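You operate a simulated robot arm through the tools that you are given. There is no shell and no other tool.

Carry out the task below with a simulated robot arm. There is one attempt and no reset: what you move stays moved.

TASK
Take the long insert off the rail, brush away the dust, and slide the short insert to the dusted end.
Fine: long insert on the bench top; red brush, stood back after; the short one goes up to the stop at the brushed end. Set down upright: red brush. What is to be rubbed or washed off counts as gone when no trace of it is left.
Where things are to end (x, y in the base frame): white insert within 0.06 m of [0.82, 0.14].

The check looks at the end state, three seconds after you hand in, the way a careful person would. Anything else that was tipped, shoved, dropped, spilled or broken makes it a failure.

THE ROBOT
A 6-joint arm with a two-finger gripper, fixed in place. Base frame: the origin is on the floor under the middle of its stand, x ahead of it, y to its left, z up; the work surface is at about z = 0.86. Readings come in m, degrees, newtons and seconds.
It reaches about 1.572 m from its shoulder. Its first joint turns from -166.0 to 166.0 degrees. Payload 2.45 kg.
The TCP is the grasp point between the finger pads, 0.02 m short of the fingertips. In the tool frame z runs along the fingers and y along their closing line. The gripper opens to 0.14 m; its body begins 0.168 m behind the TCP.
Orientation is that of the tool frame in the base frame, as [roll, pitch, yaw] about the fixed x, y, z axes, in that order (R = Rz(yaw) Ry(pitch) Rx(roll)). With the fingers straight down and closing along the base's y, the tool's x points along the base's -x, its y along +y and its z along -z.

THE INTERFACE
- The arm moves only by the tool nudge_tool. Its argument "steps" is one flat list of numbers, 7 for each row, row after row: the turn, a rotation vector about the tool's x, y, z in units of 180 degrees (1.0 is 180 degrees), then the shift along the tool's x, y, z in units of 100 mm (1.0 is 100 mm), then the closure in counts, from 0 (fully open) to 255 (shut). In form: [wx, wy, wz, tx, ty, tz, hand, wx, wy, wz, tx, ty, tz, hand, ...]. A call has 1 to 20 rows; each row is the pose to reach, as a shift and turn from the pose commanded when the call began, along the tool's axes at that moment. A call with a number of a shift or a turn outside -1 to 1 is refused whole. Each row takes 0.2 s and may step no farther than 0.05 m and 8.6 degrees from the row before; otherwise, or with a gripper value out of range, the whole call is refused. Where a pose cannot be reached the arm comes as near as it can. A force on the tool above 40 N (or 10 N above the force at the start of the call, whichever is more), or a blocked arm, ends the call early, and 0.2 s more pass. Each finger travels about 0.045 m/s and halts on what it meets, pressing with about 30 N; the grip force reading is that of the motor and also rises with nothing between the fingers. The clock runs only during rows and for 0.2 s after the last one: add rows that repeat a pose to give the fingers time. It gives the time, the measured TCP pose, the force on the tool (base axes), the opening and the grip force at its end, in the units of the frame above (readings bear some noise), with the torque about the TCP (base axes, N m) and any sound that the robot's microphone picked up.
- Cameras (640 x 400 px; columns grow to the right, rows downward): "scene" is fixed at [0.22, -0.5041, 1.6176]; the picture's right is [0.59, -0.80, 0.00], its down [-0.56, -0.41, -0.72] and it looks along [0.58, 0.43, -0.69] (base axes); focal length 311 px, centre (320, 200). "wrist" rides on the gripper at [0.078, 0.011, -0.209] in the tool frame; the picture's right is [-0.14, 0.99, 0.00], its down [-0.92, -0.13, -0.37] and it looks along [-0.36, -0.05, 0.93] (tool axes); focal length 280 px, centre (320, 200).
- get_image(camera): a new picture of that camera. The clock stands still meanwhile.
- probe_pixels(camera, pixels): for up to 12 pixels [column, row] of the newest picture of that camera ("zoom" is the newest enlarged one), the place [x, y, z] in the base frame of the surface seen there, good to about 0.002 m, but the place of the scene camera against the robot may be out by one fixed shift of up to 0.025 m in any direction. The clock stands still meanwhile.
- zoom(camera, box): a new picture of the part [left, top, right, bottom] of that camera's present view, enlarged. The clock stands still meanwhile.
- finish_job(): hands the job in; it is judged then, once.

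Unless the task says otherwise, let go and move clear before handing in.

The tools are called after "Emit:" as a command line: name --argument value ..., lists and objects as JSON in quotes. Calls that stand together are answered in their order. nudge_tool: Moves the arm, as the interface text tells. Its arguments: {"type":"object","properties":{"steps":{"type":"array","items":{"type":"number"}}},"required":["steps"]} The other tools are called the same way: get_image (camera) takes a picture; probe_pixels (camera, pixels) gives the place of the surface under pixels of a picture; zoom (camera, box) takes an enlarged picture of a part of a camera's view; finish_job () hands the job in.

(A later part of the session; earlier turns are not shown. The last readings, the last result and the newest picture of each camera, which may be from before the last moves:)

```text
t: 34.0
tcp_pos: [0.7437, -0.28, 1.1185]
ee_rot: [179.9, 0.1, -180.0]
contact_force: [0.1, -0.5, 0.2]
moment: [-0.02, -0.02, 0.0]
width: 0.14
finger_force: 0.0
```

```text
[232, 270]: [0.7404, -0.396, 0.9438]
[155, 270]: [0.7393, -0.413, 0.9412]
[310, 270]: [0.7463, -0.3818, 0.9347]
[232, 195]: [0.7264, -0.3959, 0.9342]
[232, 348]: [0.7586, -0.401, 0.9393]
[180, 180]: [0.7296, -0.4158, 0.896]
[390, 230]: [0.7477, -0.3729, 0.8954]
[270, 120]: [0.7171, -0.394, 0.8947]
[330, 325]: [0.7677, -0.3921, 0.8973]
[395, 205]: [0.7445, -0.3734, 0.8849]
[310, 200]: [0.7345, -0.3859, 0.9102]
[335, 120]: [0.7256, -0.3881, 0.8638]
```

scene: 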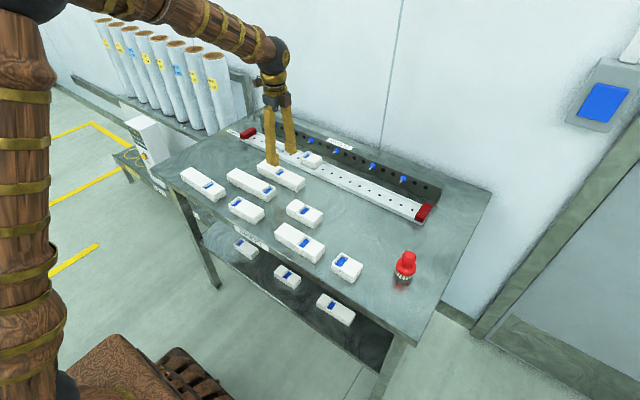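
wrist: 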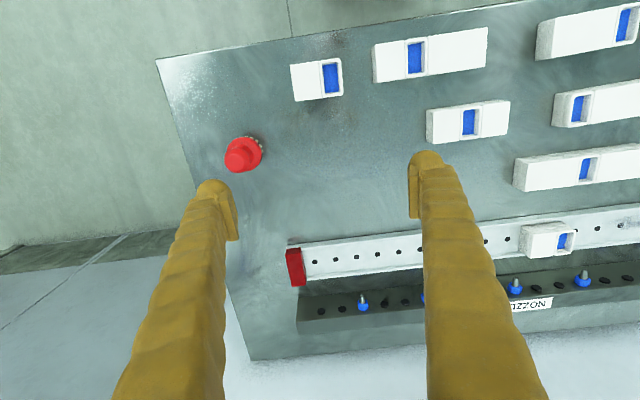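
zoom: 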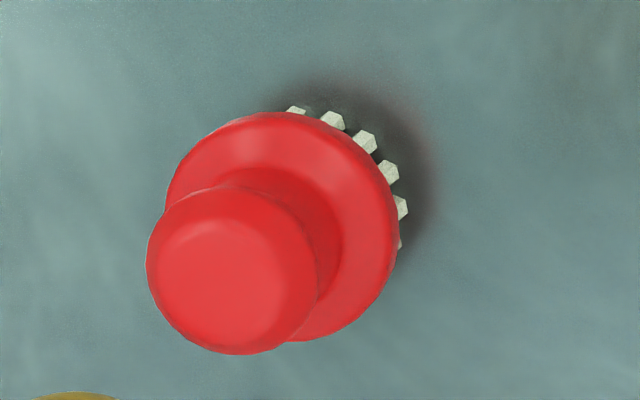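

The knob is centred near (0.743, -0.397), 33 mm wide, top z=0.944; the dome edge is 52 mm wide at z≈0.895. I'll go above it with fingers at ~80 mm.

Emit:
nudge_tool --steps '[0, 0, 0, 0, -0.25, 0.15, 110, 0, 0, 0, 0, -0.5, 0.3, 110, 0, 0, 0, 0, -0.75, 0.45, 110, 0, 0, 0, 0, -1, 0.6, 110, 0, 0, 0, 0, -1, 0.6, 110]'

Emit:
nudge_tool --steps '[0, 0, 0, 0, -0.17, 0.2, 110, 0, 0, 0, 0, -0.17, 0.45, 110, 0, 0, 0, 0, -0.17, 0.45, 110]'

Emit:
get_image --camera "wrist"

Emit:
get_image --camera "scene"

```text
t: 35.2
tcp_pos: [0.7444, -0.3797, 1.0581]
ee_rot: [-180.0, 0.1, 180.0]
contact_force: [-0.8, 1.0, 0.0]
moment: [-0.01, 0.02, -0.02]
width: 0.0797
finger_force: 0.0
```

```text
t: 36.0
tcp_pos: [0.7439, -0.3967, 1.0145]
ee_rot: [-180.0, 0.1, 179.9]
contact_force: [0.0, 0.1, 0.2]
moment: [-0.04, -0.02, 0.01]
width: 0.0796
finger_force: 0.1
```

```text
taken
```

wrist: 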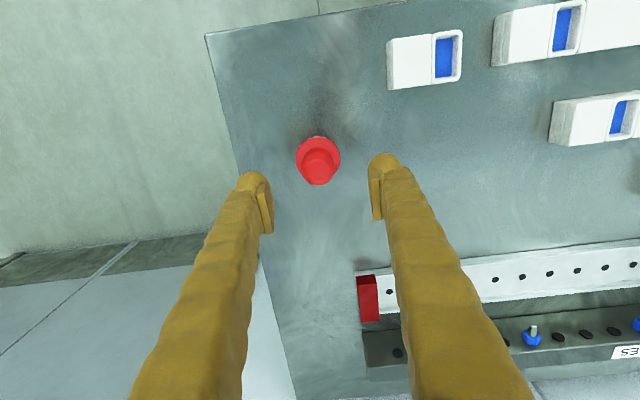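

```text
taken
```

scene: 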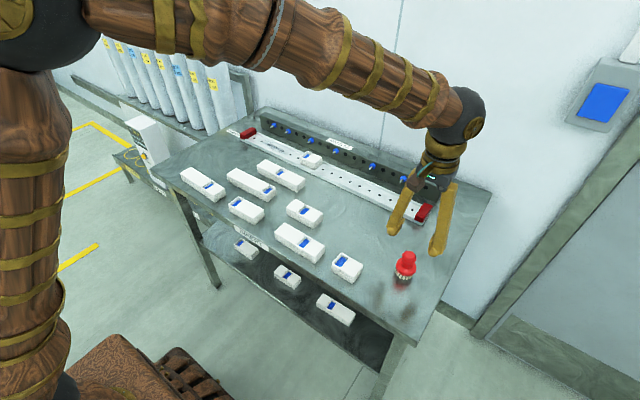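

The brush is centred between the fingers at (318,160). I'll probe the knob once more from here to record its exact starting place.

Emit:
zoom --camera "wrist" --box '[280, 125, 360, 195]'

Emit:
probe_pixels --camera "wrist" --pixels '[[320, 170], [304, 168], [337, 168], [320, 182], [320, 155], [299, 155], [339, 155], [320, 138]]'

```text
5.71 times, centred on (320, 160) of wrist
```

zoom: 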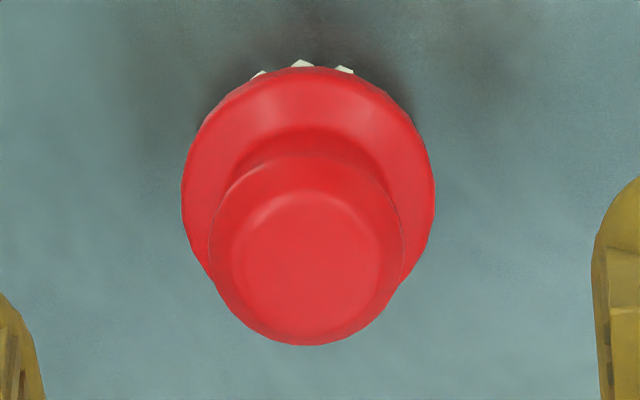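

```text
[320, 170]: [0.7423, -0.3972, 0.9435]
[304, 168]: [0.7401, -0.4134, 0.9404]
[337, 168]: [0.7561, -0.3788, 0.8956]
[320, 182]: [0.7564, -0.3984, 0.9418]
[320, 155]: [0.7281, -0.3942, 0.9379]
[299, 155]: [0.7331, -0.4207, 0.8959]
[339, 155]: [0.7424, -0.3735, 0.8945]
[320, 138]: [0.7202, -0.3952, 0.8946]
```

Knob centre (0.743, -0.397) matches the TCP. Descend 88 mm to z≈0.926 and then close on the knob.

Emit:
nudge_tool --steps '[0, 0, 0, 0, 0, 0.25, 110, 0, 0, 0, 0, 0, 0.5, 110, 0, 0, 0, 0, 0, 0.7, 110, 0, 0, 0, 0, 0, 0.82, 110, 0, 0, 0, 0, 0, 0.88, 110, 0, 0, 0, 0, 0, 0.88, 110]'

Emit:
zoom --camera "scene" --box '[370, 210, 450, 290]'

```text
t: 37.4
tcp_pos: [0.7443, -0.3969, 0.9265]
ee_rot: [-180.0, 0.0, 180.0]
contact_force: [-0.2, 0.1, 0.9]
moment: [-0.02, 0.01, -0.01]
width: 0.0797
finger_force: 0.1
```

```text
5.00 times, centred on (410, 250) of scene
```

zoom: 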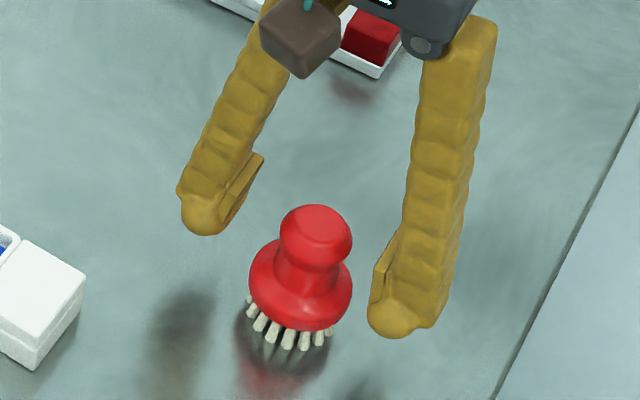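

Fingers flank the knob; now close gradually.

Emit:
nudge_tool --steps '[0, 0, 0, 0, 0, 0, 135, 0, 0, 0, 0, 0, 0, 160, 0, 0, 0, 0, 0, 0, 180, 0, 0, 0, 0, 0, 0, 195, 0, 0, 0, 0, 0, 0, 210, 0, 0, 0, 0, 0, 0, 230, 0, 0, 0, 0, 0, 0, 230, 0, 0, 0, 0, 0, 0, 230]'

Emit:
zoom --camera "scene" --box '[370, 210, 450, 290]'

```text
t: 39.2
tcp_pos: [0.7454, -0.3983, 0.9262]
ee_rot: [-179.9, 0.0, 180.0]
contact_force: [-0.3, 0.3, -0.2]
moment: [-0.02, 0.01, 0.0]
width: 0.0334
finger_force: 29.7
```

```text
5.00 times, centred on (410, 250) of scene
```

zoom: 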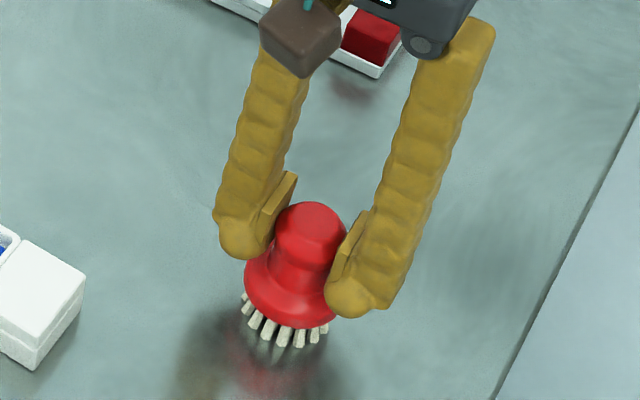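

The knob is held (0.0334 m, 30 N). Lift 25 mm and check.

Emit:
nudge_tool --steps '[0, 0, 0, 0, 0, -0.05, 230, 0, 0, 0, 0, 0, -0.1, 230, 0, 0, 0, 0, 0, -0.18, 230, 0, 0, 0, 0, 0, -0.25, 230, 0, 0, 0, 0, 0, -0.25, 230]'

Emit:
zoom --camera "scene" --box '[370, 210, 450, 290]'

```text
t: 40.4
tcp_pos: [0.7464, -0.3955, 0.9513]
ee_rot: [-180.0, 0.1, -180.0]
contact_force: [0.7, 0.0, -0.4]
moment: [-0.01, -0.05, 0.02]
width: 0.0338
finger_force: 30.0
```

```text
5.00 times, centred on (410, 250) of scene
```

zoom: 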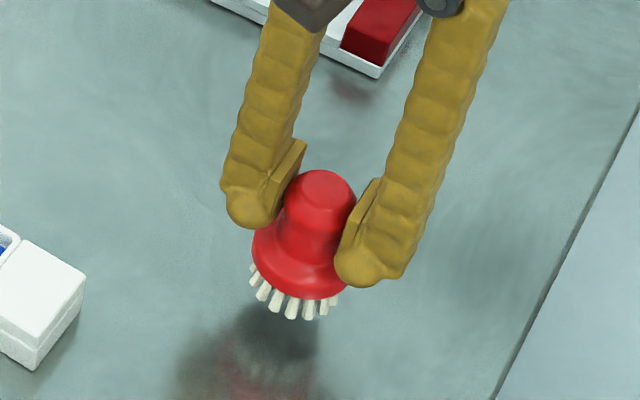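

The brush hangs upright. I'll raise it to z≈1.035 and carry it over to the dusty end of the rail.

Emit:
nudge_tool --steps '[0, 0, 0, 0, 0, -0.2, 230, 0, 0, 0, 0, 0.1, -0.45, 230, 0, 0, 0, -0.1, 0.3, -0.7, 230, 0, 0, 0, -0.2, 0.5, -0.85, 230, 0, 0, 0, -0.3, 0.75, -0.85, 230, 0, 0, 0, -0.4, 1, -0.85, 230]'

Emit:
nudge_tool --steps '[0, 0, 0, -0.15, 0.33, 0, 230, 0, 0, 0, -0.3, 0.67, 0, 230, 0, 0, 0, -0.45, 1, 0, 230]'

Emit:
nudge_tool --steps '[0, 0, 0, -0.15, 0.33, 0, 230, 0, 0, 0, -0.3, 0.67, 0, 230, 0, 0, 0, -0.45, 1, 0, 230]'

Emit:
nudge_tool --steps '[0, 0, 0, -0.15, 0.33, 0, 230, 0, 0, 0, -0.3, 0.67, 0, 230, 0, 0, 0, -0.45, 1, 0, 230]'

Emit:
nudge_tool --steps '[0, 0, 0, -0.15, 0.33, 0, 230, 0, 0, 0, -0.3, 0.67, 0, 230, 0, 0, 0, -0.45, 1, 0, 230]'

Emit:
get_image --camera "wrist"

Emit:
get_image --camera "scene"

```text
t: 41.8
tcp_pos: [0.7855, -0.2973, 1.0358]
ee_rot: [180.0, 0.1, 179.9]
contact_force: [0.8, 0.1, -0.7]
moment: [0.03, -0.03, 0.0]
width: 0.0335
finger_force: 29.6
```

```text
t: 42.6
tcp_pos: [0.831, -0.1948, 1.038]
ee_rot: [180.0, 0.0, 180.0]
contact_force: [-0.7, 0.2, -0.4]
moment: [-0.03, 0.04, -0.05]
width: 0.0332
finger_force: 29.7
```

```text
t: 43.4
tcp_pos: [0.8758, -0.0969, 1.0373]
ee_rot: [-179.9, 0.1, 180.0]
contact_force: [0.4, -0.5, -1.1]
moment: [0.01, -0.02, 0.0]
width: 0.0335
finger_force: 29.9
```

```text
t: 44.2
tcp_pos: [0.92, 0.0055, 1.0361]
ee_rot: [-180.0, 0.1, 179.9]
contact_force: [-0.5, 0.3, -0.7]
moment: [0.03, 0.0, 0.0]
width: 0.0331
finger_force: 30.1
```

```text
t: 45.0
tcp_pos: [0.9654, 0.1035, 1.0364]
ee_rot: [-180.0, 0.1, -180.0]
contact_force: [0.5, -1.1, -1.0]
moment: [0.02, -0.04, -0.01]
width: 0.0334
finger_force: 30.6
```

```text
taken
```

wrist: 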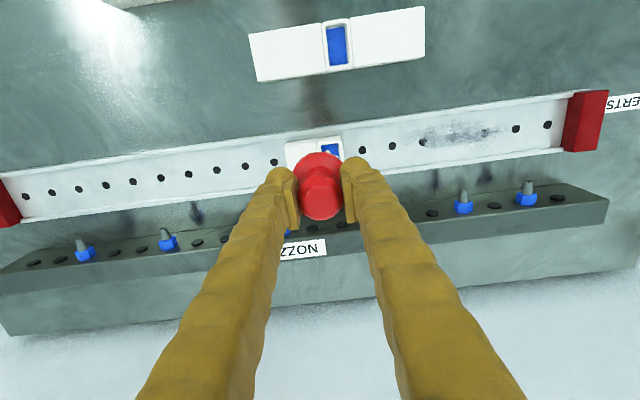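

```text
taken
```

scene: 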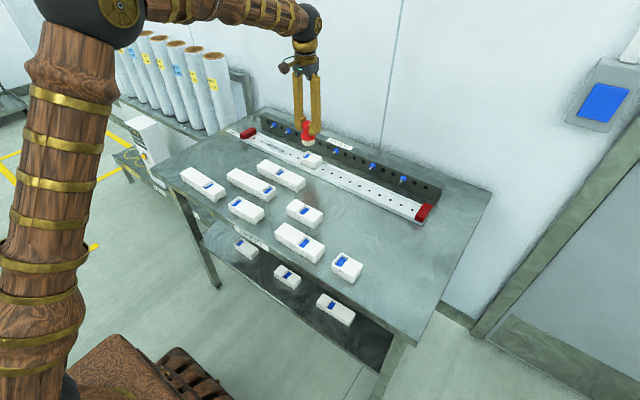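

The dust shows in the wrist view around (415–515,120–140). I'll zoom and probe its extents.

Emit:
zoom --camera "wrist" --box '[380, 80, 620, 220]'

```text
2.67 times, centred on (500, 150) of wrist
```

zoom: 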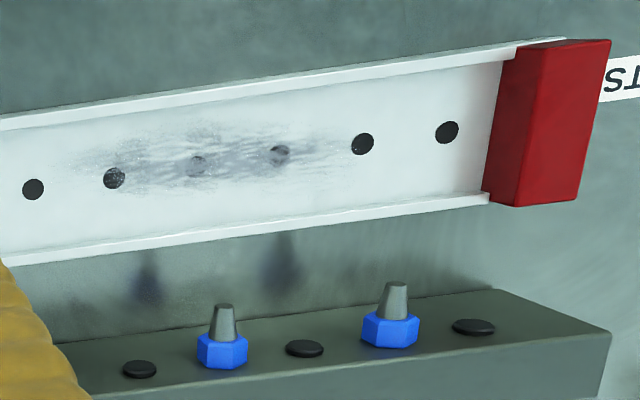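

Emit:
probe_pixels --camera "zoom" --pixels '[[60, 165], [100, 175], [200, 165], [280, 150], [345, 145], [200, 125], [220, 195], [495, 165], [498, 75], [130, 205], [222, 305], [395, 285]]'

```text
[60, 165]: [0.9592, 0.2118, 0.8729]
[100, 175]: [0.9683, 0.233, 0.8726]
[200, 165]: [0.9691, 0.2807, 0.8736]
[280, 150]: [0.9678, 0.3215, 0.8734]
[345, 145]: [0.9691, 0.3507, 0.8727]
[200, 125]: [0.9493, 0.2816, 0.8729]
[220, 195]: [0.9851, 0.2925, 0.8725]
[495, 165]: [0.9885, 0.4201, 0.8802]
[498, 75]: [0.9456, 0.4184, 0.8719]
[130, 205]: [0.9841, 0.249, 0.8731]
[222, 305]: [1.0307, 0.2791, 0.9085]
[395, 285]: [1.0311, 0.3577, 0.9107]
```

Dust covers y≈0.21–0.36, x≈0.948–0.987; the stop's face is at y≈0.417. I'll place the brush over (0.969, 0.20) and lower to just above the rail floor.

Emit:
nudge_tool --steps '[0, 0, 0, -0.01, 0.3, 0, 230, 0, 0, 0, -0.02, 0.6, 0, 230, 0, 0, 0, -0.035, 0.95, 0, 230, 0, 0, 0, -0.035, 0.95, 0.25, 230, 0, 0, 0, -0.035, 0.95, 0.5, 230, 0, 0, 0, -0.035, 0.95, 0.75, 230, 0, 0, 0, -0.035, 0.95, 0.88, 230, 0, 0, 0, -0.035, 0.95, 0.88, 230]'

Emit:
get_image --camera "wrist"

Emit:
zoom --camera "scene" --box '[230, 110, 340, 190]'

```text
t: 46.8
tcp_pos: [0.9686, 0.1973, 0.9482]
ee_rot: [179.9, 0.1, -180.0]
contact_force: [-0.2, -0.3, -0.6]
moment: [-0.01, 0.0, -0.01]
width: 0.0331
finger_force: 30.1
```

```text
taken
```

wrist: 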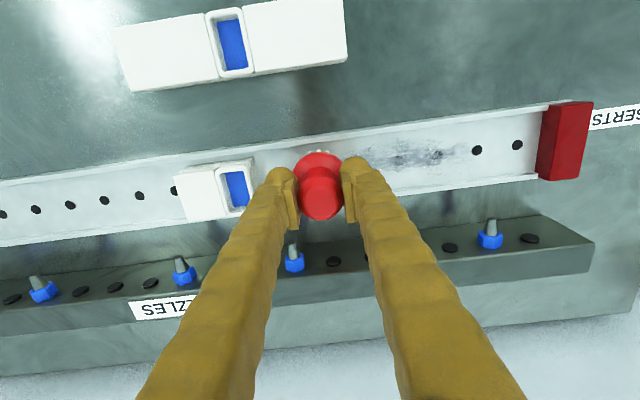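

```text
5.00 times, centred on (285, 150) of scene
```

zoom: 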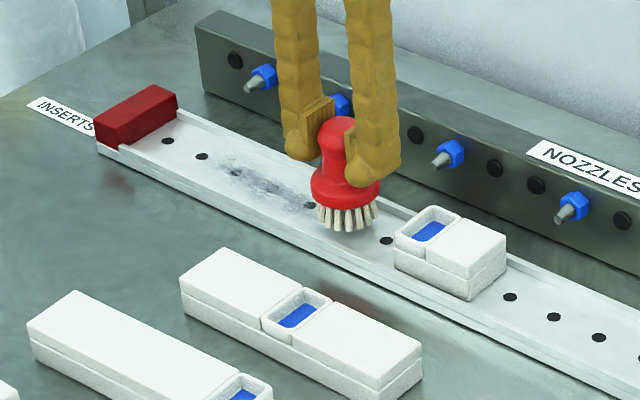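

The brush hovers ~1 cm above the rail at the near end of the dust. I'll creep down 8 mm and read the force.

Emit:
nudge_tool --steps '[0, 0, 0, 0, 0, 0.03, 230, 0, 0, 0, 0, 0, 0.06, 230, 0, 0, 0, 0, 0, 0.08, 230, 0, 0, 0, 0, 0, 0.08, 230]'

```text
t: 47.8
tcp_pos: [0.9685, 0.1989, 0.9404]
ee_rot: [-180.0, 0.0, -179.9]
contact_force: [0.3, 0.4, 0.0]
moment: [0.0, -0.01, 0.01]
width: 0.0334
finger_force: 29.6
```

Emit:
nudge_tool --steps '[0, 0, 0, 0, 0, 0.01, 230, 0, 0, 0, 0, 0, 0.02, 230, 0, 0, 0, 0, 0, 0.02, 230]'

```text
t: 48.6
tcp_pos: [0.9692, 0.1978, 0.9374]
ee_rot: [-179.9, 0.1, -180.0]
contact_force: [-0.6, -0.6, -0.7]
moment: [0.01, -0.01, 0.0]
width: 0.0334
finger_force: 30.0
```

No contact yet (force noise only). Step down another 1 mm at a time.

Emit:
nudge_tool --steps '[0, 0, 0, 0, 0, 0.01, 230, 0, 0, 0, 0, 0, 0.01, 230]'

Emit:
nudge_tool --steps '[0, 0, 0, 0, 0, 0.01, 230, 0, 0, 0, 0, 0, 0.01, 230]'

Emit:
zoom --camera "scene" --box '[270, 130, 330, 180]'

```text
t: 49.2
tcp_pos: [0.9699, 0.199, 0.9379]
ee_rot: [-180.0, 0.1, 180.0]
contact_force: [-2.6, -0.5, 10.2]
moment: [-0.02, 0.17, 0.01]
width: 0.0334
finger_force: 29.9
```

```text
t: 49.8
tcp_pos: [0.9696, 0.1994, 0.9374]
ee_rot: [179.9, 0.2, 180.0]
contact_force: [-0.6, 1.8, 26.6]
moment: [0.01, 0.01, -0.01]
width: 0.0334
finger_force: 29.6
```

```text
8.00 times, centred on (300, 155) of scene
```

zoom: 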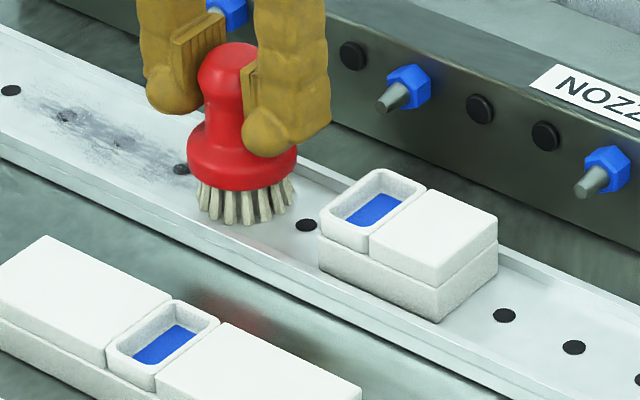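

Contact is firm: 10 N, then 26 N one mm lower. I'll ease up ~1.2 mm for a light press and stroke in +y along the rail.

Emit:
nudge_tool --steps '[0, 0, 0, 0, 0, -0.012, 230, 0, 0, 0, 0, 0.15, -0.012, 230, 0, 0, 0, 0, 0.3, -0.012, 230, 0, 0, 0, 0, 0.45, -0.012, 230, 0, 0, 0, 0, 0.6, -0.012, 230, 0, 0, 0, 0, 0.75, -0.012, 230, 0, 0, 0, 0, 0.9, -0.012, 230]'

Emit:
get_image --camera "wrist"

Emit:
zoom --camera "scene" --box '[230, 110, 340, 190]'

```text
t: 51.4
tcp_pos: [0.9683, 0.2901, 0.9369]
ee_rot: [180.0, 0.1, 180.0]
contact_force: [-0.7, 0.6, 5.7]
moment: [0.13, 0.02, 0.04]
width: 0.0333
finger_force: 30.4
```

```text
taken
```

wrist: 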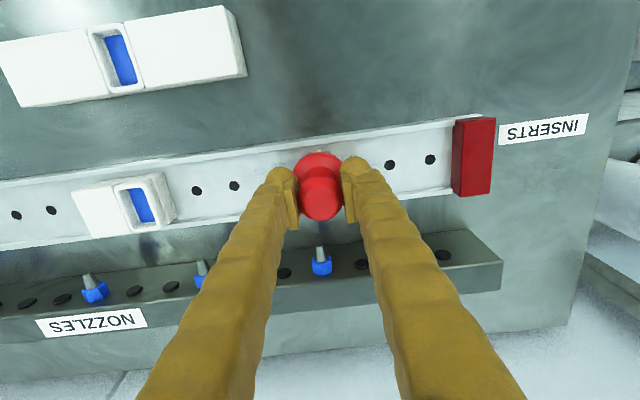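

```text
5.00 times, centred on (285, 150) of scene
```

zoom: 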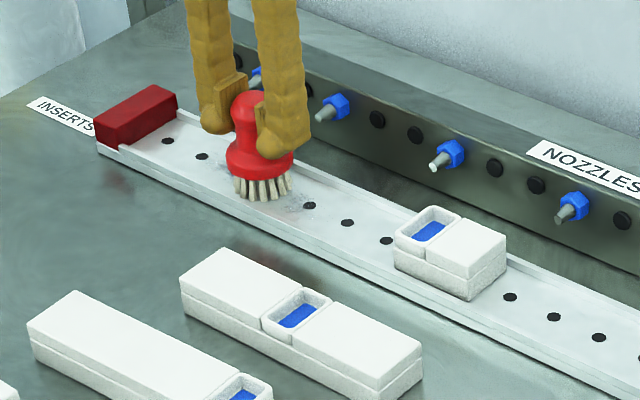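

The stroke at ~6 N is clearing the dust behind the brush. Continue to y≈0.375.

Emit:
nudge_tool --steps '[0, 0, 0, 0, 0.15, 0, 230, 0, 0, 0, 0, 0.3, 0, 230, 0, 0, 0, 0, 0.45, 0, 230, 0, 0, 0, 0, 0.6, 0, 230, 0, 0, 0, 0, 0.75, 0, 230, 0, 0, 0, 0, 0.85, 0, 230]'

Emit:
get_image --camera "wrist"

Emit:
zoom --camera "scene" --box '[230, 110, 340, 190]'

```text
t: 52.8
tcp_pos: [0.9692, 0.375, 0.9373]
ee_rot: [179.9, 0.1, 179.9]
contact_force: [-0.5, 0.5, -0.8]
moment: [0.02, 0.02, -0.05]
width: 0.033
finger_force: 30.1
```

```text
taken
```

wrist: 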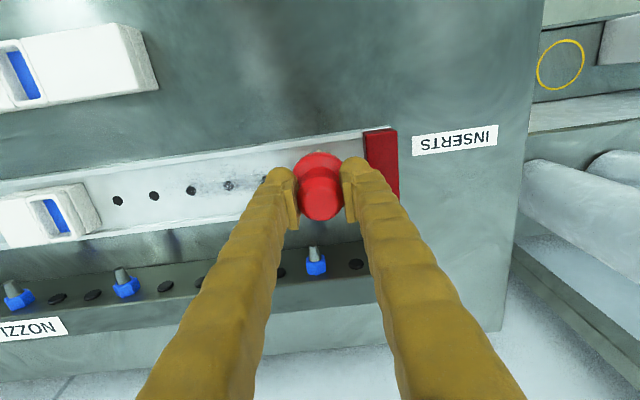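

```text
5.00 times, centred on (285, 150) of scene
```

zoom: 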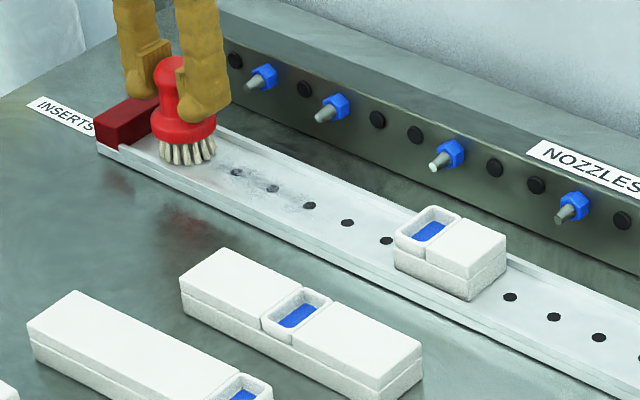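

Contact faded by y=0.375 and some faint dust remains around (190–235,185). I'll stroke back with ~0.8 mm more press.

Emit:
nudge_tool --steps '[0, 0, 0, 0, 0, 0.008, 230, 0, 0, 0, 0, -0.15, 0.008, 230, 0, 0, 0, 0, -0.3, 0.008, 230, 0, 0, 0, 0, -0.45, 0.008, 230, 0, 0, 0, 0, -0.6, 0.008, 230, 0, 0, 0, 0, -0.75, 0.008, 230, 0, 0, 0, 0, -0.9, 0.008, 230, 0, 0, 0, 0, -1, 0.008, 230]'

Emit:
nudge_tool --steps '[0, 0, 0, 0, -0.15, 0, 230, 0, 0, 0, 0, -0.3, 0, 230, 0, 0, 0, 0, -0.45, 0, 230, 0, 0, 0, 0, -0.6, 0, 230, 0, 0, 0, 0, -0.75, 0, 230, 0, 0, 0, 0, -0.82, 0, 230]'

Emit:
zoom --camera "wrist" --box '[280, 80, 600, 280]'

Emit:
zoom --camera "scene" --box '[230, 110, 340, 190]'

```text
t: 54.6
tcp_pos: [0.9677, 0.2741, 0.9375]
ee_rot: [180.0, 0.1, 179.8]
contact_force: [0.7, -0.9, -0.8]
moment: [0.02, 0.01, -0.01]
width: 0.0334
finger_force: 29.8
```

```text
t: 56.0
tcp_pos: [0.9682, 0.1921, 0.9379]
ee_rot: [-179.9, 0.1, 179.9]
contact_force: [0.6, 1.1, 5.9]
moment: [0.04, -0.06, -0.01]
width: 0.0331
finger_force: 30.0
```

```text
2.00 times, centred on (440, 180) of wrist
```

zoom: 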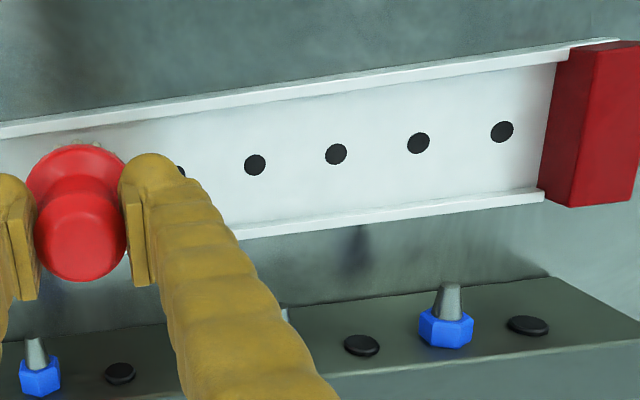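

```text
5.00 times, centred on (285, 150) of scene
```

zoom: 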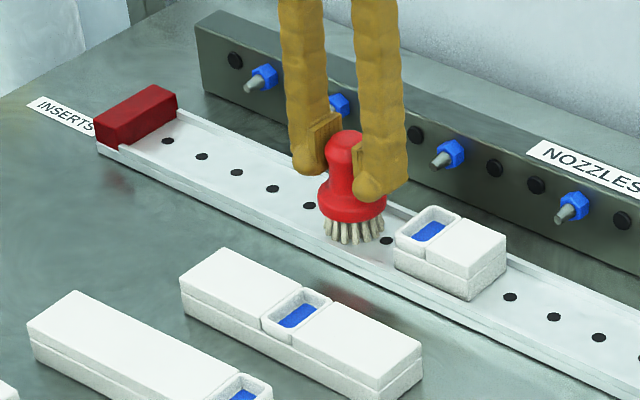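

The floor looks clean in both views. To leave no trace I'll make two more full passes, offset 6 mm to each side, with a bit more pressure.

Emit:
nudge_tool --steps '[0, 0, 0, -0.03, 0.05, 0.005, 230, 0, 0, 0, -0.06, 0.2, 0.005, 230, 0, 0, 0, -0.06, 0.35, 0.005, 230, 0, 0, 0, -0.06, 0.5, 0.005, 230, 0, 0, 0, -0.06, 0.65, 0.005, 230, 0, 0, 0, -0.06, 0.8, 0.007, 230, 0, 0, 0, -0.06, 0.95, 0.008, 230]'

Emit:
nudge_tool --steps '[0, 0, 0, 0, 0.15, 0.001, 230, 0, 0, 0, 0, 0.3, 0.002, 230, 0, 0, 0, 0, 0.45, 0.004, 230, 0, 0, 0, 0, 0.6, 0.005, 230, 0, 0, 0, 0, 0.75, 0.005, 230, 0, 0, 0, 0, 0.86, 0.005, 230]'

```text
t: 57.6
tcp_pos: [0.9746, 0.2872, 0.9367]
ee_rot: [-179.9, 0.1, -180.0]
contact_force: [-0.4, -7.0, 24.0]
moment: [-0.09, -0.01, 0.0]
width: 0.0332
finger_force: 30.2
```

```text
t: 59.0
tcp_pos: [0.9756, 0.3731, 0.9364]
ee_rot: [-179.9, 0.0, 179.8]
contact_force: [-0.4, -5.5, 16.2]
moment: [0.01, 0.01, -0.01]
width: 0.033
finger_force: 30.2
```

Firm contact (16–24 N) on that side. Now shift 12 mm toward -x and stroke back.

Emit:
nudge_tool --steps '[0, 0, 0, 0.06, 0, -0.003, 230, 0, 0, 0, 0.12, 0, -0.003, 230, 0, 0, 0, 0.12, -0.15, -0.003, 230, 0, 0, 0, 0.12, -0.3, -0.003, 230, 0, 0, 0, 0.12, -0.45, -0.003, 230, 0, 0, 0, 0.12, -0.6, -0.003, 230, 0, 0, 0, 0.12, -0.75, -0.003, 230, 0, 0, 0, 0.12, -0.9, -0.003, 230]'

Emit:
nudge_tool --steps '[0, 0, 0, 0, -0.15, 0, 230, 0, 0, 0, 0, -0.3, 0, 230, 0, 0, 0, 0, -0.45, 0, 230, 0, 0, 0, 0, -0.6, 0, 230, 0, 0, 0, 0, -0.75, 0, 230, 0, 0, 0, 0, -0.88, 0, 230]'

Emit:
zoom --camera "wrist" --box '[280, 80, 600, 280]'

Emit:
zoom --camera "scene" --box '[230, 110, 340, 190]'

```text
t: 60.8
tcp_pos: [0.9631, 0.2836, 0.9348]
ee_rot: [179.9, 0.1, -179.9]
contact_force: [8.2, 4.0, 10.6]
moment: [0.08, -0.39, -0.07]
width: 0.0333
finger_force: 30.0
```

```text
t: 62.2
tcp_pos: [0.9634, 0.1954, 0.9366]
ee_rot: [-179.9, 0.0, -180.0]
contact_force: [-0.4, 0.6, 3.0]
moment: [-0.08, 0.09, 0.01]
width: 0.0333
finger_force: 30.1
```

```text
2.00 times, centred on (440, 180) of wrist
```

zoom: 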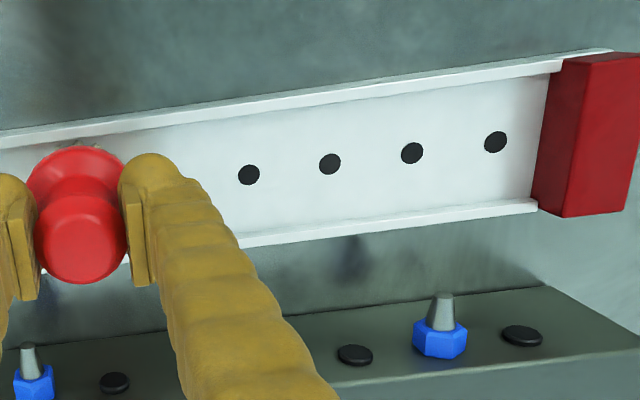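

```text
5.00 times, centred on (285, 150) of scene
```

zoom: 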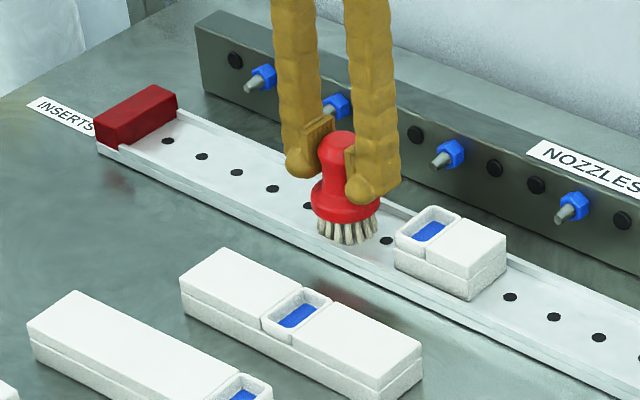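

The rail looks clean apart from what the brush hides. I'll lift the brush straight up 100 mm and inspect the floor.

Emit:
nudge_tool --steps '[0, 0, 0, 0, 0, -0.05, 230, 0, 0, 0, 0, 0, -0.25, 230, 0, 0, 0, 0, 0, -0.5, 230, 0, 0, 0, 0, 0, -0.75, 230, 0, 0, 0, 0, 0, -1, 230]'

Emit:
nudge_tool --steps '[0, 0, 0, 0.1, -0.33, 0, 230, 0, 0, 0, 0.3, -0.67, 0, 230, 0, 0, 0, 0.5, -1, 0, 230]'

Emit:
zoom --camera "wrist" --box '[340, 100, 640, 300]'

Emit:
zoom --camera "scene" --box '[230, 110, 340, 190]'

```text
t: 63.4
tcp_pos: [0.963, 0.1946, 1.035]
ee_rot: [180.0, -0.1, 179.9]
contact_force: [0.5, 0.1, -1.0]
moment: [0.03, -0.01, -0.02]
width: 0.0333
finger_force: 29.7
```

```text
t: 64.2
tcp_pos: [0.9122, 0.0942, 1.0349]
ee_rot: [179.9, 0.1, 180.0]
contact_force: [0.2, 0.0, -1.2]
moment: [0.03, -0.02, 0.0]
width: 0.0331
finger_force: 29.5
```

```text
2.00 times, centred on (490, 200) of wrist
```

zoom: 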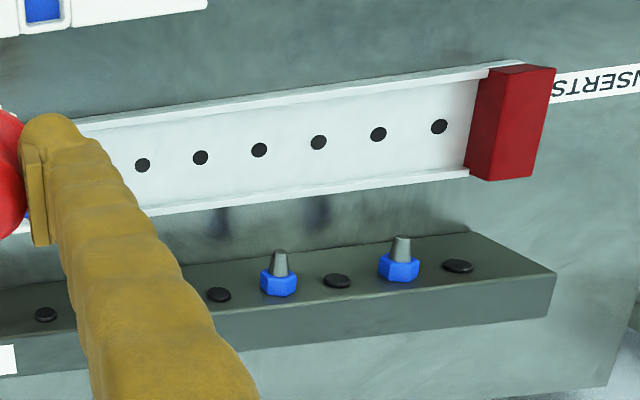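

```text
5.00 times, centred on (285, 150) of scene
```

zoom: 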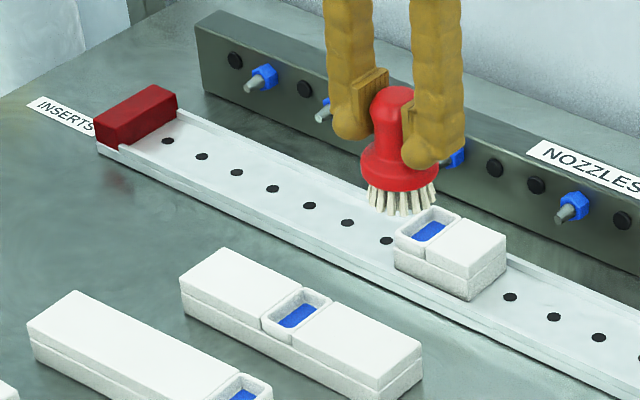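

The rail floor is clean from (100,150) to the stop in the wrist zoom. I'll double-check with a tighter scene zoom, then carry the brush back.

Emit:
zoom --camera "scene" --box '[250, 130, 306, 165]'

Emit:
zoom --camera "wrist" --box '[400, 130, 580, 200]'

```text
11.43 times, centred on (278, 148) of scene
```

zoom: 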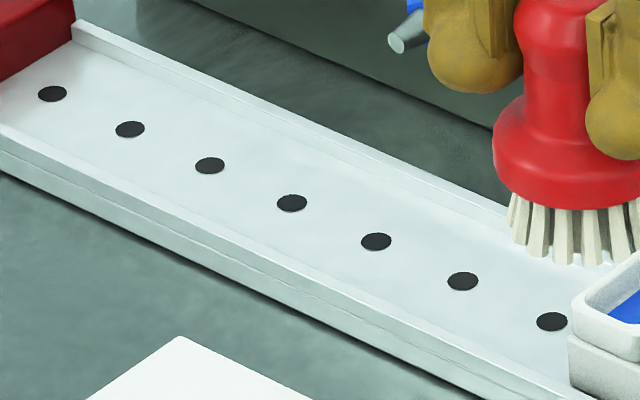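

```text
3.56 times, centred on (490, 165) of wrist
```

zoom: 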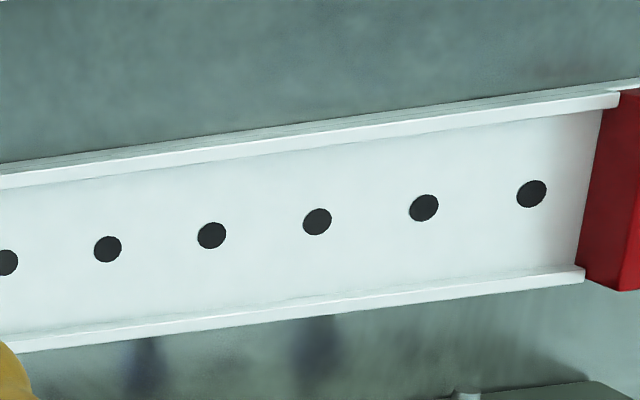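

No dust trace is left. Carry the brush back toward its original spot (0.744, -0.397).

Emit:
nudge_tool --steps '[0, 0, 0, 0.11, -0.33, 0, 230, 0, 0, 0, 0.22, -0.67, 0, 230, 0, 0, 0, 0.34, -1, 0, 230]'

Emit:
nudge_tool --steps '[0, 0, 0, 0.11, -0.33, 0, 230, 0, 0, 0, 0.22, -0.67, 0, 230, 0, 0, 0, 0.34, -1, 0, 230]'

Emit:
nudge_tool --steps '[0, 0, 0, 0.11, -0.33, 0, 230, 0, 0, 0, 0.22, -0.67, 0, 230, 0, 0, 0, 0.34, -1, 0, 230]'

Emit:
nudge_tool --steps '[0, 0, 0, 0.11, -0.33, 0, 230, 0, 0, 0, 0.22, -0.67, 0, 230, 0, 0, 0, 0.34, -1, 0, 230]'

Emit:
nudge_tool --steps '[0, 0, 0, 0.1, -0.3, 0, 230, 0, 0, 0, 0.2, -0.6, 0, 230, 0, 0, 0, 0.31, -0.9, 0, 230, 0, 0, 0, 0.31, -0.9, 0, 230]'

Emit:
get_image --camera "wrist"

Emit:
get_image --camera "scene"

```text
t: 65.0
tcp_pos: [0.8794, -0.0038, 1.0354]
ee_rot: [180.0, 0.1, -179.9]
contact_force: [0.5, -0.4, -0.7]
moment: [0.01, -0.01, 0.0]
width: 0.0331
finger_force: 30.2
```

```text
t: 65.8
tcp_pos: [0.8422, -0.1063, 1.0365]
ee_rot: [180.0, 0.1, 180.0]
contact_force: [0.5, 0.7, -1.1]
moment: [0.01, -0.02, 0.01]
width: 0.0329
finger_force: 29.6
```

```text
t: 66.6
tcp_pos: [0.8102, -0.2067, 1.0374]
ee_rot: [-180.0, 0.1, -179.9]
contact_force: [0.3, 0.0, -0.5]
moment: [0.0, -0.02, -0.02]
width: 0.0333
finger_force: 30.1
```

```text
t: 67.4
tcp_pos: [0.7754, -0.3062, 1.0338]
ee_rot: [180.0, 0.0, 180.0]
contact_force: [0.2, 0.1, -1.3]
moment: [0.03, 0.02, 0.0]
width: 0.0334
finger_force: 30.0
```

```text
t: 68.4
tcp_pos: [0.7463, -0.3956, 1.0352]
ee_rot: [180.0, 0.2, 179.9]
contact_force: [0.0, -0.1, -1.0]
moment: [-0.03, -0.02, 0.03]
width: 0.033
finger_force: 29.9
```

```text
taken
```

wrist: 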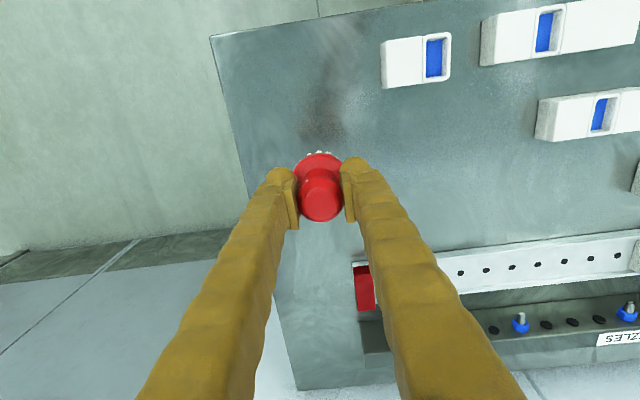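

```text
taken
```

scene: 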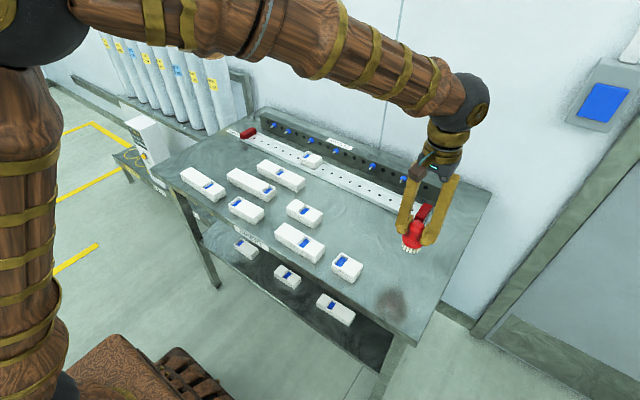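

The brush hangs over its original place. Lower in stages: 95 mm first, then creep to the bench.

Emit:
nudge_tool --steps '[0, 0, 0, 0.015, -0.01, 0.2, 230, 0, 0, 0, 0.015, -0.01, 0.45, 230, 0, 0, 0, 0.015, -0.01, 0.7, 230, 0, 0, 0, 0.015, -0.01, 0.9, 230, 0, 0, 0, 0.015, -0.01, 0.99, 230, 0, 0, 0, 0.015, -0.01, 0.99, 230]'

Emit:
nudge_tool --steps '[0, 0, 0, 0, 0, 0.03, 230, 0, 0, 0, 0, 0, 0.06, 230, 0, 0, 0, 0, 0, 0.08, 230, 0, 0, 0, 0, 0, 0.08, 230]'

```text
t: 69.8
tcp_pos: [0.7441, -0.3963, 0.9376]
ee_rot: [180.0, 0.1, 179.9]
contact_force: [0.1, -0.5, 0.1]
moment: [-0.02, -0.02, 0.02]
width: 0.0335
finger_force: 30.4
```

```text
t: 70.8
tcp_pos: [0.7437, -0.3968, 0.929]
ee_rot: [-179.9, 0.0, 179.9]
contact_force: [-0.4, 0.2, -1.6]
moment: [-0.02, 0.03, 0.01]
width: 0.0329
finger_force: 29.5
```

Emit:
nudge_tool --steps '[0, 0, 0, 0, 0, 0.01, 230, 0, 0, 0, 0, 0, 0.02, 230, 0, 0, 0, 0, 0, 0.02, 230]'

Emit:
nudge_tool --steps '[0, 0, 0, 0, 0, 0.01, 230, 0, 0, 0, 0, 0, 0.01, 230]'

```text
t: 71.6
tcp_pos: [0.7443, -0.397, 0.9276]
ee_rot: [-180.0, 0.0, 179.9]
contact_force: [0.2, 0.3, -1.4]
moment: [-0.02, 0.03, 0.0]
width: 0.0333
finger_force: 30.4
```

```text
t: 72.2
tcp_pos: [0.7438, -0.3961, 0.9268]
ee_rot: [-179.9, 0.1, 179.9]
contact_force: [-0.2, -1.3, -1.0]
moment: [0.04, -0.02, 0.0]
width: 0.0331
finger_force: 30.0
```

No contact yet at z≈0.927. Two more 1 mm steps, checking each.

Emit:
nudge_tool --steps '[0, 0, 0, 0, 0, 0.01, 230, 0, 0, 0, 0, 0, 0.01, 230]'

Emit:
nudge_tool --steps '[0, 0, 0, 0, 0, 0.005, 230, 0, 0, 0, 0, 0, 0.005, 230]'

```text
t: 72.8
tcp_pos: [0.7437, -0.395, 0.9263]
ee_rot: [180.0, 0.0, 179.9]
contact_force: [-1.2, -1.6, -0.2]
moment: [0.03, 0.0, 0.0]
width: 0.0333
finger_force: 30.2
```

```text
t: 73.4
tcp_pos: [0.7433, -0.3964, 0.9254]
ee_rot: [-180.0, 0.0, 179.9]
contact_force: [0.2, -0.2, -0.8]
moment: [-0.03, 0.04, 0.03]
width: 0.0331
finger_force: 30.4
```

Emit:
nudge_tool --steps '[0, 0, 0, 0, 0, 0.006, 230, 0, 0, 0, 0, 0, 0.006, 230]'

Emit:
zoom --camera "scene" --box '[370, 210, 450, 290]'

```text
t: 74.0
tcp_pos: [0.7436, -0.395, 0.9238]
ee_rot: [-180.0, 0.1, 179.8]
contact_force: [-0.4, -0.1, -0.5]
moment: [-0.01, 0.0, 0.02]
width: 0.0333
finger_force: 29.8
```

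```text
5.00 times, centred on (410, 250) of scene
```

zoom: 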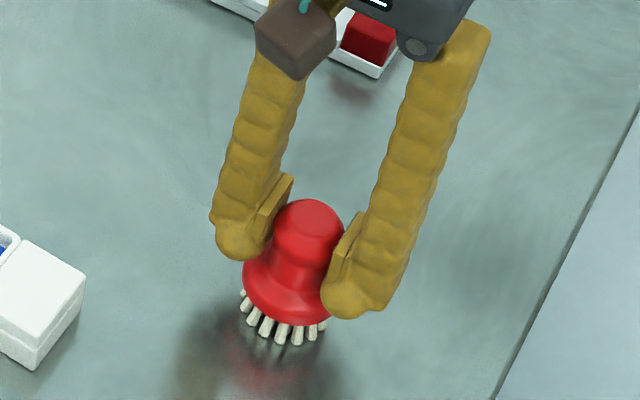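

Nearly down; continue in 0.6 mm steps until the force rises.

Emit:
nudge_tool --steps '[0, 0, 0, 0, 0, 0.006, 230, 0, 0, 0, 0, 0, 0.006, 230]'

Emit:
nudge_tool --steps '[0, 0, 0, 0, 0, 0.006, 230, 0, 0, 0, 0, 0, 0.006, 230]'

```text
t: 74.6
tcp_pos: [0.7429, -0.3957, 0.9227]
ee_rot: [180.0, 0.1, 179.9]
contact_force: [-1.8, 0.2, 8.3]
moment: [-0.03, 0.23, 0.01]
width: 0.0332
finger_force: 29.8
```

```text
t: 75.2
tcp_pos: [0.7439, -0.3956, 0.9229]
ee_rot: [-179.9, 0.2, 179.8]
contact_force: [-0.6, -0.9, 26.8]
moment: [-0.02, 0.23, 0.01]
width: 0.0332
finger_force: 30.0
```

The brush stands on the bench (27 N). I'll ease up 0.8 mm and open slowly.

Emit:
nudge_tool --steps '[0, 0, 0, 0, 0, -0.008, 230, 0, 0, 0, 0, 0, -0.008, 205, 0, 0, 0, 0, 0, -0.008, 190, 0, 0, 0, 0, 0, -0.008, 170, 0, 0, 0, 0, 0, -0.008, 150, 0, 0, 0, 0, 0, -0.008, 130, 0, 0, 0, 0, 0, -0.008, 110, 0, 0, 0, 0, 0, -0.008, 110]'

Emit:
nudge_tool --steps '[0, 0, 0, 0, 0, -0.15, 110, 0, 0, 0, 0, 0, -0.4, 110, 0, 0, 0, 0, 0, -0.7, 110, 0, 0, 0, 0, 0, -1, 110]'

Emit:
get_image --camera "wrist"

Emit:
zoom --camera "scene" --box '[340, 210, 460, 300]'

```text
t: 77.0
tcp_pos: [0.7424, -0.396, 0.9231]
ee_rot: [180.0, 0.2, 179.8]
contact_force: [0.0, 0.1, -0.5]
moment: [0.01, 0.0, 0.02]
width: 0.0797
finger_force: 0.0
```

```text
t: 78.0
tcp_pos: [0.7429, -0.3928, 1.0238]
ee_rot: [180.0, 0.0, 179.8]
contact_force: [0.2, 0.2, -0.1]
moment: [0.0, 0.01, 0.01]
width: 0.0796
finger_force: 0.0
```

```text
taken
```

wrist: 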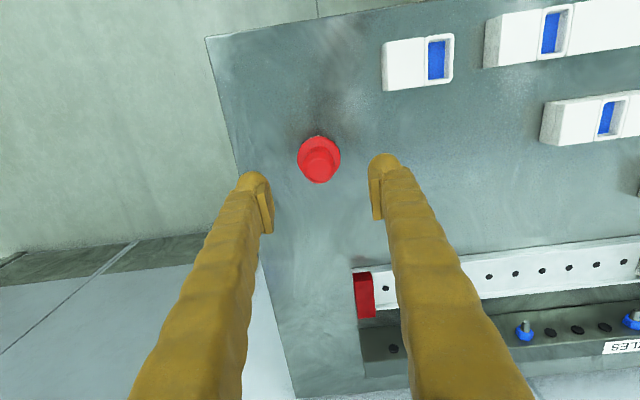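

```text
4.44 times, centred on (400, 255) of scene
```

zoom: 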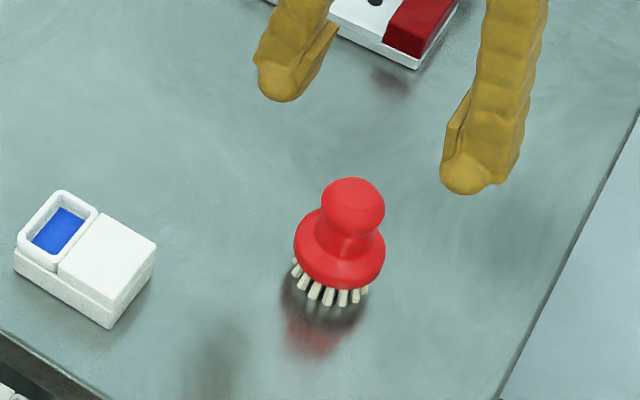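

The brush stands upright near its old spot. I'll probe its place and then head to the rail behind the short insert.

Emit:
probe_pixels --camera "wrist" --pixels '[[320, 168], [304, 166], [337, 166], [320, 180], [320, 153], [299, 153], [339, 153], [320, 137]]'

Emit:
nudge_tool --steps '[0, 0, 0, -0.1, 0.25, -0.1, 160, 0, 0, 0, -0.2, 0.5, -0.1, 200, 0, 0, 0, -0.3, 0.75, -0.1, 230, 0, 0, 0, -0.45, 1, -0.1, 255]'

```text
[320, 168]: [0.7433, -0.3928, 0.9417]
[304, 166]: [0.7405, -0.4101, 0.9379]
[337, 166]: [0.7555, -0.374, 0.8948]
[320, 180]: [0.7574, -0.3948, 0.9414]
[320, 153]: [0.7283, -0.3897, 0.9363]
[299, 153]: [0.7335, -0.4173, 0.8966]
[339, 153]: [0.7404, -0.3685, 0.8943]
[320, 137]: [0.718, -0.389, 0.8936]
```

```text
t: 79.0
tcp_pos: [0.7907, -0.2955, 1.0336]
ee_rot: [-180.0, 0.1, 180.0]
contact_force: [-0.9, -0.2, -0.3]
moment: [0.04, -0.01, 0.01]
width: 0.0
finger_force: 4.4
```

The brush stands upright at (0.743, -0.393), 4 mm from its start. The gripper is shut; I'll travel above the rail to (0.969, 0.0), behind the short insert.

Emit:
nudge_tool --steps '[0, 0, 0, -0.2, 0.33, 0, 255, 0, 0, 0, -0.4, 0.66, 0, 255, 0, 0, 0, -0.6, 0.98, 0, 255]'

Emit:
nudge_tool --steps '[0, 0, 0, -0.2, 0.33, 0, 255, 0, 0, 0, -0.4, 0.66, 0, 255, 0, 0, 0, -0.6, 0.98, 0, 255]'

Emit:
nudge_tool --steps '[0, 0, 0, -0.2, 0.33, 0, 255, 0, 0, 0, -0.4, 0.66, 0, 255, 0, 0, 0, -0.6, 0.98, 0, 255, 0, 0, 0, -0.6, 0.98, 0, 255]'

Emit:
get_image --camera "wrist"

Emit:
zoom --camera "scene" --box '[270, 100, 390, 190]'

```text
t: 79.8
tcp_pos: [0.8502, -0.1981, 1.0345]
ee_rot: [180.0, 0.0, 180.0]
contact_force: [0.0, 1.2, 0.1]
moment: [-0.02, -0.01, 0.01]
width: 0.0001
finger_force: 29.4
```

```text
t: 80.6
tcp_pos: [0.9084, -0.0979, 1.0346]
ee_rot: [-179.9, 0.0, 179.9]
contact_force: [0.5, -0.1, 0.0]
moment: [0.03, 0.0, 0.02]
width: 0.0
finger_force: 29.3
```

```text
t: 81.6
tcp_pos: [0.97, -0.0013, 1.0325]
ee_rot: [180.0, 0.2, 179.9]
contact_force: [-1.0, 0.7, 0.5]
moment: [0.0, -0.03, -0.04]
width: 0.0
finger_force: 29.0
```

```text
taken
```

wrist: 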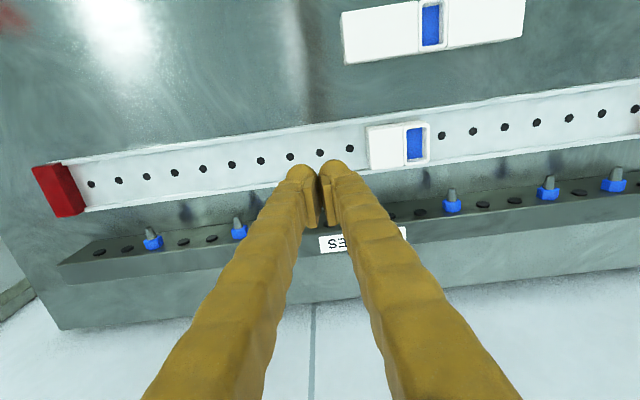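

```text
4.44 times, centred on (330, 145) of scene
```

zoom: 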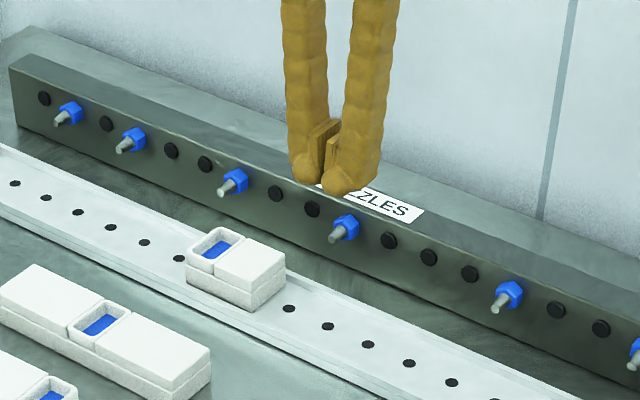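

The shut fingers are over the empty rail at (0.970, -0.001), insert edge at y≈0.064. Descend to z≈0.897.

Emit:
nudge_tool --steps '[0, 0, 0, 0, -0.05, 0.25, 255, 0, 0, 0, 0, -0.05, 0.5, 255, 0, 0, 0, 0, -0.05, 0.75, 255, 0, 0, 0, 0, -0.05, 0.95, 255, 0, 0, 0, 0, -0.05, 0.95, 255]'

Emit:
nudge_tool --steps '[0, 0, 0, 0, 0, 0.15, 255, 0, 0, 0, 0, 0, 0.3, 255, 0, 0, 0, 0, 0, 0.4, 255, 0, 0, 0, 0, 0, 0.4, 255]'

Emit:
get_image --camera "wrist"

Emit:
zoom --camera "scene" --box '[280, 130, 360, 190]'

```text
t: 82.8
tcp_pos: [0.9695, -0.0068, 0.9382]
ee_rot: [179.9, 0.2, -180.0]
contact_force: [0.2, 0.1, -0.4]
moment: [0.03, 0.0, 0.02]
width: 0.0001
finger_force: 29.5
```

```text
t: 83.8
tcp_pos: [0.9719, -0.0062, 0.8991]
ee_rot: [180.0, 0.1, 179.9]
contact_force: [-0.1, -0.5, 0.2]
moment: [0.03, -0.02, -0.01]
width: 0.0
finger_force: 29.5
```

```text
taken
```

wrist: 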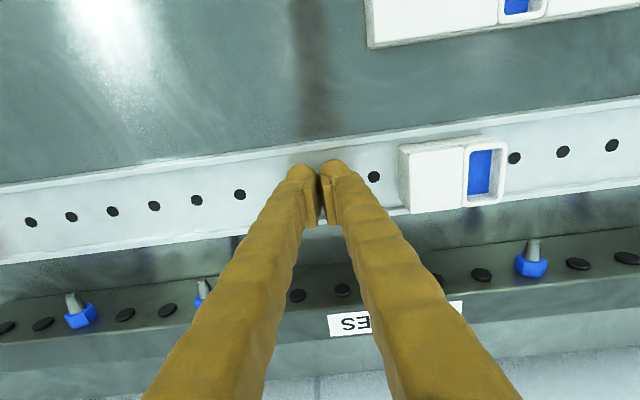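

```text
6.67 times, centred on (320, 160) of scene
```

zoom: 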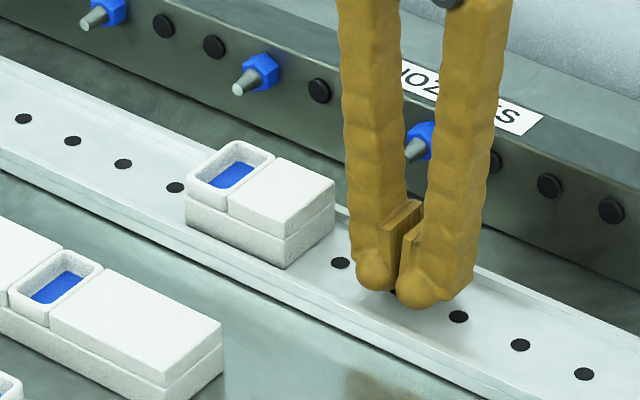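

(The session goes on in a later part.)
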